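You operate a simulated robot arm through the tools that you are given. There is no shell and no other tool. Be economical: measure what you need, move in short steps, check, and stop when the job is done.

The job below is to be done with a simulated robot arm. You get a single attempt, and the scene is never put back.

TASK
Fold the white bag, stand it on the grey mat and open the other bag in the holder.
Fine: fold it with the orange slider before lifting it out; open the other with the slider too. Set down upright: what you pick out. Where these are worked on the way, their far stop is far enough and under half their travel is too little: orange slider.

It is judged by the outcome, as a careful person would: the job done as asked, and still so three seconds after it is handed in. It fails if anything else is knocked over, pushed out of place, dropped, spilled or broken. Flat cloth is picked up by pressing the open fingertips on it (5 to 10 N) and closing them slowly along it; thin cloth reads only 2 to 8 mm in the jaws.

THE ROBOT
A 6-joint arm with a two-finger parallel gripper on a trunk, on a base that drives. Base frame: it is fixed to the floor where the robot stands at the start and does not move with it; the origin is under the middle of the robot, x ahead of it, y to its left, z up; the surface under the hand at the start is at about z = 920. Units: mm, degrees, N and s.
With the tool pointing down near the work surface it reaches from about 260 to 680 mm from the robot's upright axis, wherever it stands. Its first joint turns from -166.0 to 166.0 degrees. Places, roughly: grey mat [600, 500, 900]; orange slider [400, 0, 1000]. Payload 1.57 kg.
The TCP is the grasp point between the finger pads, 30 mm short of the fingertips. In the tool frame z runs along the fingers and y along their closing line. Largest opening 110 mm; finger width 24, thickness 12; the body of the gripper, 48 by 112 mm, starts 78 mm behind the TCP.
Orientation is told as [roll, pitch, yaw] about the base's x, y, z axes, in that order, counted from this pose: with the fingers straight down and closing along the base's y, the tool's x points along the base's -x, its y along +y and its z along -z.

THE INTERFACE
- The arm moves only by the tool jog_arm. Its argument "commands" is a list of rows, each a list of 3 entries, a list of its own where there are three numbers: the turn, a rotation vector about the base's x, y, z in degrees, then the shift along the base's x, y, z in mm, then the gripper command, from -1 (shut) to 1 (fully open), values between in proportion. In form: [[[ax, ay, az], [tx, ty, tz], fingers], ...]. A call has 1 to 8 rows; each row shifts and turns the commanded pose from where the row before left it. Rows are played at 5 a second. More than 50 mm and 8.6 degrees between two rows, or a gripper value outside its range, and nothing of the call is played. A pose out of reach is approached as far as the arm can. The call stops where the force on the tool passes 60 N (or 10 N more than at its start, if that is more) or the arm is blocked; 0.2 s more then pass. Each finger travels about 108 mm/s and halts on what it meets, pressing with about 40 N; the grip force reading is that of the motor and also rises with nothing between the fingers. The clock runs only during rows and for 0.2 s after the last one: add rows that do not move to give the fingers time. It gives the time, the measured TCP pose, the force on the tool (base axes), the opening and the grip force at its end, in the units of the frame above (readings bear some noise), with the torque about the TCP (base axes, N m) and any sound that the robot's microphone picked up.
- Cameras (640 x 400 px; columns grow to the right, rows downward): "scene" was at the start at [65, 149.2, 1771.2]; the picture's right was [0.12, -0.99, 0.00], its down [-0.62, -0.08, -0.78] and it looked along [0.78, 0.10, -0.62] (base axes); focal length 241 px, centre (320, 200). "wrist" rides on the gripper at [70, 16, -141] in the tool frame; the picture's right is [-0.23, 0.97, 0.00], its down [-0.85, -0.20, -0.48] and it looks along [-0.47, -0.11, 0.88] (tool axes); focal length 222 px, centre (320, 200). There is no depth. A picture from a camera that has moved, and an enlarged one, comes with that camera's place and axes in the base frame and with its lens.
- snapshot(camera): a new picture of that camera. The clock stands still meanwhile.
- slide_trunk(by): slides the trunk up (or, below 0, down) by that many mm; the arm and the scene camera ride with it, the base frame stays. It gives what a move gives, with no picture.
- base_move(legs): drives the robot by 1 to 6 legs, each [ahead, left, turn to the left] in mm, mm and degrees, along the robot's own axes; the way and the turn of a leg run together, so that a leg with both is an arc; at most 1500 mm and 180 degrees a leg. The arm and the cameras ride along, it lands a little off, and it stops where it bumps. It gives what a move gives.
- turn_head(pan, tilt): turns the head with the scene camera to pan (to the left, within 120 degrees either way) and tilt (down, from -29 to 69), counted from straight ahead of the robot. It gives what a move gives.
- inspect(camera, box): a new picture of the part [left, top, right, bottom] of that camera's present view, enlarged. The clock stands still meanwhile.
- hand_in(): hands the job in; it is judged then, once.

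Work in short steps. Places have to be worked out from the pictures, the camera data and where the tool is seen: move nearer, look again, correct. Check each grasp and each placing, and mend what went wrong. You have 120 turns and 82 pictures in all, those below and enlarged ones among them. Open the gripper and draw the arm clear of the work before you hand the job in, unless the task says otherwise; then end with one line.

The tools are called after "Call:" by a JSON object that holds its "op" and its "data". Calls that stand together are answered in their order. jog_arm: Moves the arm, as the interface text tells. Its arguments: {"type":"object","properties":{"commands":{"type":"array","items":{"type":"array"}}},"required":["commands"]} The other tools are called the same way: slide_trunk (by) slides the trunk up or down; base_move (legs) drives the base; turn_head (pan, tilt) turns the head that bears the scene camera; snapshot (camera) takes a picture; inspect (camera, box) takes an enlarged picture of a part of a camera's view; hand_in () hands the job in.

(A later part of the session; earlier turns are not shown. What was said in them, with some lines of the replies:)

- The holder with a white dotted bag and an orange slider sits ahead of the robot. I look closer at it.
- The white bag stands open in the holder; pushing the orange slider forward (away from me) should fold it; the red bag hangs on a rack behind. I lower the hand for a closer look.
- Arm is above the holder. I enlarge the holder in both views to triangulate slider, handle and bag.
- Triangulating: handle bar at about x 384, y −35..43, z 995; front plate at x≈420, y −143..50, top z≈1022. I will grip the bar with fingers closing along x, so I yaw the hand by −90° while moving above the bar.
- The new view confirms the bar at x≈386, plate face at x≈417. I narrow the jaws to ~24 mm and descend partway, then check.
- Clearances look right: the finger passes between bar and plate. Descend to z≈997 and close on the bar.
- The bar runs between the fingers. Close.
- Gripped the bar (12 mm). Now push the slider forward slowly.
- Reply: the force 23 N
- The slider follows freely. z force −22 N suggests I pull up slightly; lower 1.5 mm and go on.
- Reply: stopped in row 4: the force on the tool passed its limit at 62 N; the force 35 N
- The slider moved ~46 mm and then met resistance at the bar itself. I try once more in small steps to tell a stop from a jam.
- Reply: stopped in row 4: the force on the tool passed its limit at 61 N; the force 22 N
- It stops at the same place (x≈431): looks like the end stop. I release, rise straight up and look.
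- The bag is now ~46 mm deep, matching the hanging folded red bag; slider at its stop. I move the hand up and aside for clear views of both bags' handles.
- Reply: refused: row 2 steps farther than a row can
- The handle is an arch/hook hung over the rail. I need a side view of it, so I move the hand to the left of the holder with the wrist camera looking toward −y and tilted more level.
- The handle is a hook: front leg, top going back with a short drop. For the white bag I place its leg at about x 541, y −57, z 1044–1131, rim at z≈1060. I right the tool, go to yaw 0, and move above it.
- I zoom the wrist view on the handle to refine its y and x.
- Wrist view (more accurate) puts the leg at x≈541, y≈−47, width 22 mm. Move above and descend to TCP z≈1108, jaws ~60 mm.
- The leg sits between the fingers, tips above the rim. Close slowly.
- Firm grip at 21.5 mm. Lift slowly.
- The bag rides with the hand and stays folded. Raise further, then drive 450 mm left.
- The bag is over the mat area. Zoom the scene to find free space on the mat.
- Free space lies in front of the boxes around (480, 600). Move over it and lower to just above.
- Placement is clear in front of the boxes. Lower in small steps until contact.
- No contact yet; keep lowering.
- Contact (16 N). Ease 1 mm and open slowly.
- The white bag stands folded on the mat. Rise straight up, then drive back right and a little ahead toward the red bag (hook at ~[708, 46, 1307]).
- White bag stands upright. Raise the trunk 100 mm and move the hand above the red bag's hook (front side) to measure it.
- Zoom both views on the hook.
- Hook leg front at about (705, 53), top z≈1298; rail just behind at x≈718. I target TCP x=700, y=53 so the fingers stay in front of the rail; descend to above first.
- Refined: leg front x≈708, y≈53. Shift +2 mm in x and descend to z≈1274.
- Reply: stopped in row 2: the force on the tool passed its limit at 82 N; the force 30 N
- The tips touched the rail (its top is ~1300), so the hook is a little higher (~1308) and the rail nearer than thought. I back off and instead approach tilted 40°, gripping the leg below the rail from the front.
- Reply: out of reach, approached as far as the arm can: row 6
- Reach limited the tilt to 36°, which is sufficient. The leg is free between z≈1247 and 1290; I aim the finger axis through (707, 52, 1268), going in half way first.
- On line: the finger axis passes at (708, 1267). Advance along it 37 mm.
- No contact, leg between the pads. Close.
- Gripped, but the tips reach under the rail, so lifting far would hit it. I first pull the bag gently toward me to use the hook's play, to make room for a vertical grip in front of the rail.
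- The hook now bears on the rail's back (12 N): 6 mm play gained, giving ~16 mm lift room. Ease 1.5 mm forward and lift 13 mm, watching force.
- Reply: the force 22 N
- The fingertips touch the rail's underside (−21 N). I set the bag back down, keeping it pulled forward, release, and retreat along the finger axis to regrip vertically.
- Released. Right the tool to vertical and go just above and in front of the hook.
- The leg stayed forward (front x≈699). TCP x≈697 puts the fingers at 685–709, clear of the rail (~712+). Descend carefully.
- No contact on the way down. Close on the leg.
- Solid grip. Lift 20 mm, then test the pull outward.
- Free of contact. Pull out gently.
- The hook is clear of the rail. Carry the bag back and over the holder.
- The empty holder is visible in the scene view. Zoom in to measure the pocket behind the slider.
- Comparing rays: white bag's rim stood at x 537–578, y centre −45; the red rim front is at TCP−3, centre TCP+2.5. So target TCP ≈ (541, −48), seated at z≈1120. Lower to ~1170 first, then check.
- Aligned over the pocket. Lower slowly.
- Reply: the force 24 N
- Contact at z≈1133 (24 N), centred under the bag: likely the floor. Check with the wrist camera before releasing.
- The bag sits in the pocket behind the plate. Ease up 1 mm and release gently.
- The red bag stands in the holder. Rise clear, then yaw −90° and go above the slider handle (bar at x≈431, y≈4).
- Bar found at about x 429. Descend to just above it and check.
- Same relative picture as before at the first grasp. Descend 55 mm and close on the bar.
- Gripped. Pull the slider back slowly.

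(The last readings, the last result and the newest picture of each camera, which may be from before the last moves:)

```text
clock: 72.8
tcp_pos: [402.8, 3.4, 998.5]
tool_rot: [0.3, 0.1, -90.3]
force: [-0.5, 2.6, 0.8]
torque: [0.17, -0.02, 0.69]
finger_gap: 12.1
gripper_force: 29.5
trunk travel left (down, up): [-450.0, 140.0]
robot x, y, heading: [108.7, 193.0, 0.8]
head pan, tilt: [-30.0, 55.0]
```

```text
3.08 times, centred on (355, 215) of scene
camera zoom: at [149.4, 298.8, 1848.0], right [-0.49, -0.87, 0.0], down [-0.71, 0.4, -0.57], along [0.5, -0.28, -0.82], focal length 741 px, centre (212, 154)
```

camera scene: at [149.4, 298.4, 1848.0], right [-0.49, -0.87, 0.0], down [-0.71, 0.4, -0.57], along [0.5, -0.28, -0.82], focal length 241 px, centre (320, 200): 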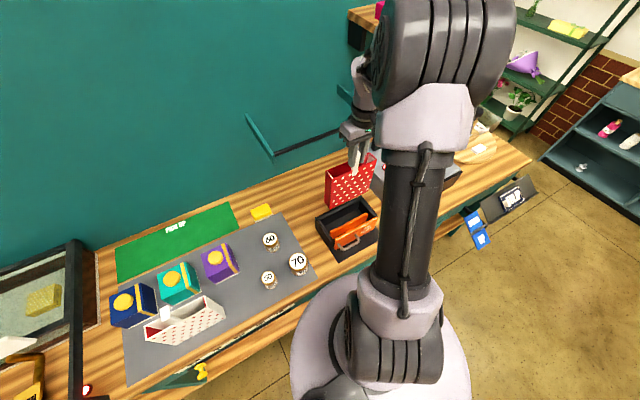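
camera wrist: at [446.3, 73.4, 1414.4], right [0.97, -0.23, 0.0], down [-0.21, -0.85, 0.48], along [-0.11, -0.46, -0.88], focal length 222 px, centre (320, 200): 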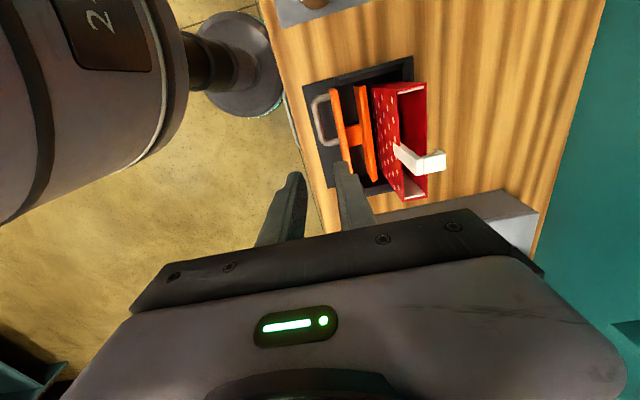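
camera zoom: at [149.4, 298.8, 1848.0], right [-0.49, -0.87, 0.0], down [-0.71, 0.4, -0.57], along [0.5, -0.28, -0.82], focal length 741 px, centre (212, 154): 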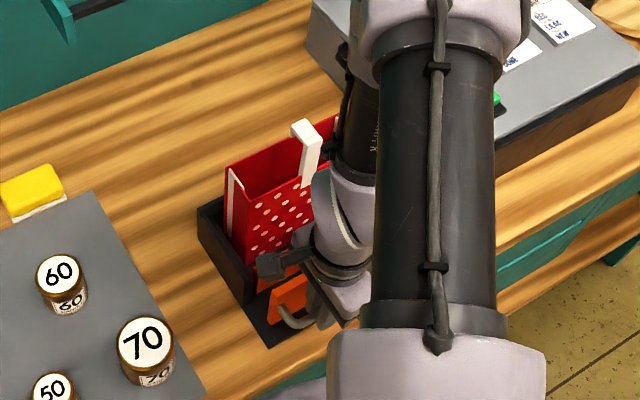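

The bag seems to be opening. Continue to the near stop.

Call:
{"op": "jog_arm", "data": {"commands": [[[0, 0, 0], [-6, 0, 0], -1], [[0, 0, 0], [-6, 0, 0], -1], [[0, 0, 0], [-4, 0, 0], -1], [[0, 0, 0], [-3, 0, 0], -1], [[0, 0, 0], [0, 0, 0], -1]]}}

Call:
{"op": "inspect", "data": {"camera": "scene", "box": [300, 150, 410, 280]}}

```text
clock: 74.0
tcp_pos: [385.8, 2.9, 999.2]
tool_rot: [0.5, 0.0, -90.2]
force: [13.3, 3.8, 6.1]
torque: [-0.1, -0.21, 0.71]
finger_gap: 11.8
gripper_force: 29.2
trunk travel left (down, up): [-450.0, 140.0]
robot x, y, heading: [106.6, 194.6, 0.4]
head pan, tilt: [-30.0, 55.0]
```

```text
3.08 times, centred on (355, 215) of scene
camera zoom: at [151.4, 299.4, 1847.9], right [-0.49, -0.87, 0.0], down [-0.71, 0.4, -0.57], along [0.5, -0.28, -0.82], focal length 741 px, centre (212, 154)
```

zoom: 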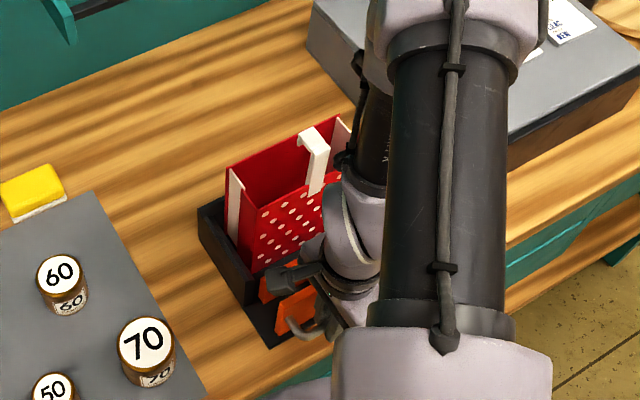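

Slider at its near stop (x 385, 13 N) and the red bag is clearly open wider. Release the bar and rise straight up.

Call:
{"op": "jog_arm", "data": {"commands": [[[0, 0, 0], [1, 0, 0], -1], [[0, 0, 0], [0, 0, 0], -0.6], [[0, 0, 0], [0, 0, 0], -0.56], [[0, 0, 0], [0, 0, 20], -0.56], [[0, 0, 0], [0, 0, 40], -0.56], [[0, 0, 0], [0, 0, 50], -0.56], [[0, 0, 0], [0, 0, 50], 0], [[0, 0, 0], [0, 0, 50], 0]]}}

Call:
{"op": "jog_arm", "data": {"commands": [[[0, 0, 0], [-10, 0, 45], 0.3], [[0, 0, 0], [0, 45, 0], 0.3], [[0, 0, 0], [0, 45, 0], 0.3], [[0, 0, 0], [0, 45, 0], 0.3], [[0, 0, 0], [0, 45, 0], 0.3], [[0, 0, 0], [0, 0, 0], 0.3]]}}

Call:
{"op": "snapshot", "data": {"camera": "scene"}}

Call:
{"op": "inspect", "data": {"camera": "scene", "box": [300, 150, 410, 280]}}

```text
clock: 75.8
tcp_pos: [384.3, 3.0, 1207.8]
tool_rot: [0.4, 0.1, -90.1]
force: [-0.2, -0.8, -0.5]
torque: [-0.01, -0.02, 0.01]
finger_gap: 55.0
gripper_force: 0.1
trunk travel left (down, up): [-450.0, 140.0]
robot x, y, heading: [108.0, 196.3, 0.6]
head pan, tilt: [-30.0, 55.0]
```

```text
clock: 77.2
tcp_pos: [395.5, 178.7, 1256.6]
tool_rot: [0.2, 0.0, -90.2]
force: [-0.2, -0.5, -0.3]
torque: [0.02, -0.02, -0.02]
finger_gap: 71.4
gripper_force: 0.1
out of reach, approached as far as the arm can: row 4, 5
trunk travel left (down, up): [-450.0, 140.0]
robot x, y, heading: [106.5, 193.4, 0.6]
head pan, tilt: [-30.0, 55.0]
```

```text
10 pictures are left
camera scene: at [149.1, 297.0, 1848.1], right [-0.49, -0.87, 0.0], down [-0.71, 0.4, -0.57], along [0.5, -0.28, -0.82], focal length 241 px, centre (320, 200)
```

scene: 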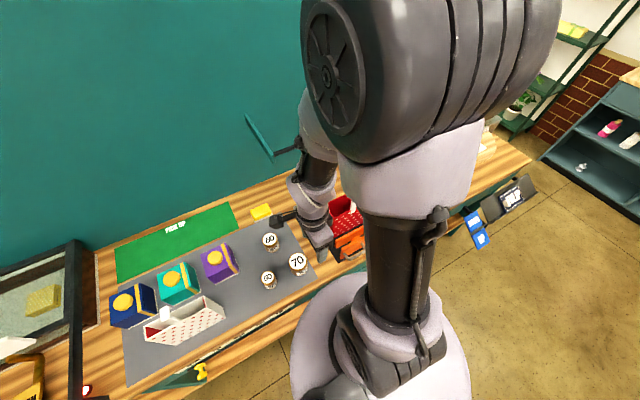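

```text
3.08 times, centred on (355, 215) of scene
camera zoom: at [149.1, 297.0, 1848.1], right [-0.49, -0.87, 0.0], down [-0.71, 0.4, -0.57], along [0.5, -0.28, -0.82], focal length 741 px, centre (212, 154)
```

zoom: 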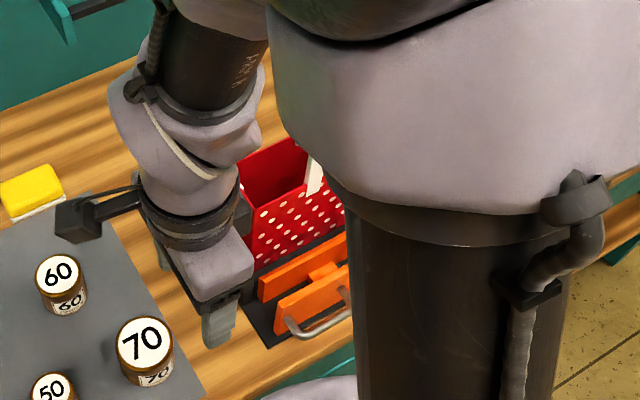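

The slider is back and the bag looks open. Raise the hand clear and do a last check of both bags.

Call:
{"op": "jog_arm", "data": {"commands": [[[0, 0, 0], [0, 0, 40], 0.3], [[0, 0, 0], [0, 0, 40], 0.3], [[0, 0, 0], [0, 0, 40], 0.3], [[0, 0, 0], [0, 0, 0], 0.3]]}}

Call:
{"op": "snapshot", "data": {"camera": "wrist"}}

Call:
{"op": "inspect", "data": {"camera": "scene", "box": [90, 210, 290, 360]}}

Call:
{"op": "inspect", "data": {"camera": "scene", "box": [300, 150, 410, 280]}}

```text
clock: 78.2
tcp_pos: [393.9, 177.2, 1377.0]
tool_rot: [0.2, 0.1, -90.2]
force: [1.6, -0.3, 0.0]
torque: [0.0, 0.02, 0.0]
finger_gap: 71.3
gripper_force: 0.0
trunk travel left (down, up): [-450.0, 140.0]
robot x, y, heading: [108.3, 197.0, 0.6]
head pan, tilt: [-30.0, 55.0]
```

```text
8 pictures are left
camera wrist: at [409.9, 247.8, 1517.9], right [0.97, -0.23, 0.0], down [-0.21, -0.85, 0.48], along [-0.11, -0.46, -0.88], focal length 222 px, centre (320, 200)
```

wrist: 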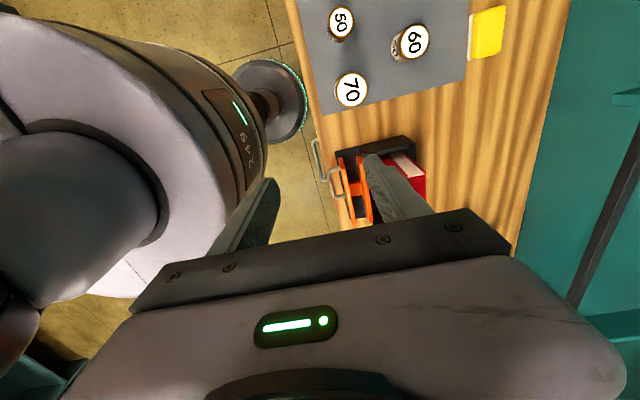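

```text
2.67 times, centred on (190, 285) of scene
camera zoom: at [150.4, 298.3, 1847.9], right [-0.49, -0.87, 0.0], down [-0.71, 0.4, -0.57], along [0.5, -0.28, -0.82], focal length 642 px, centre (667, -27)
```

zoom: 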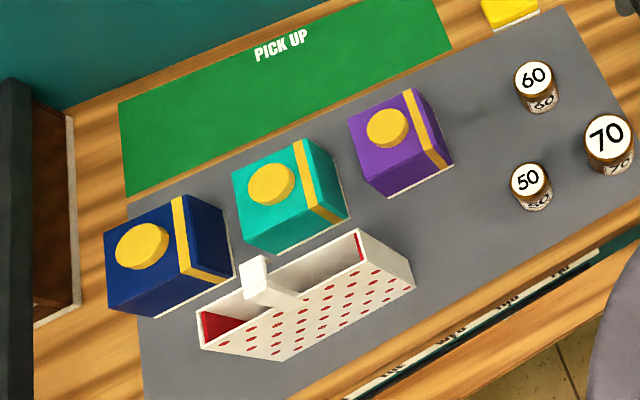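

```text
3.08 times, centred on (355, 215) of scene
camera zoom: at [150.4, 298.3, 1847.9], right [-0.49, -0.87, 0.0], down [-0.71, 0.4, -0.57], along [0.5, -0.28, -0.82], focal length 741 px, centre (212, 154)
```

zoom: 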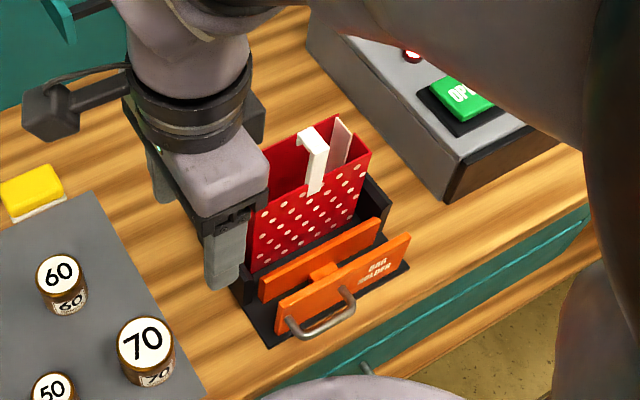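

The white bag stands folded on the mat, the red bag is open in the holder, and the slider is at its near stop. Everything else is in place and the arm is clear, so I hand in.

Call:
{"op": "hand_in", "data": {}}

```text
The job is handed in.
```

The white bag was folded with the orange slider and stands upright on the grey mat, and the red bag is in the holder, opened with the slider. Nothing else was moved.
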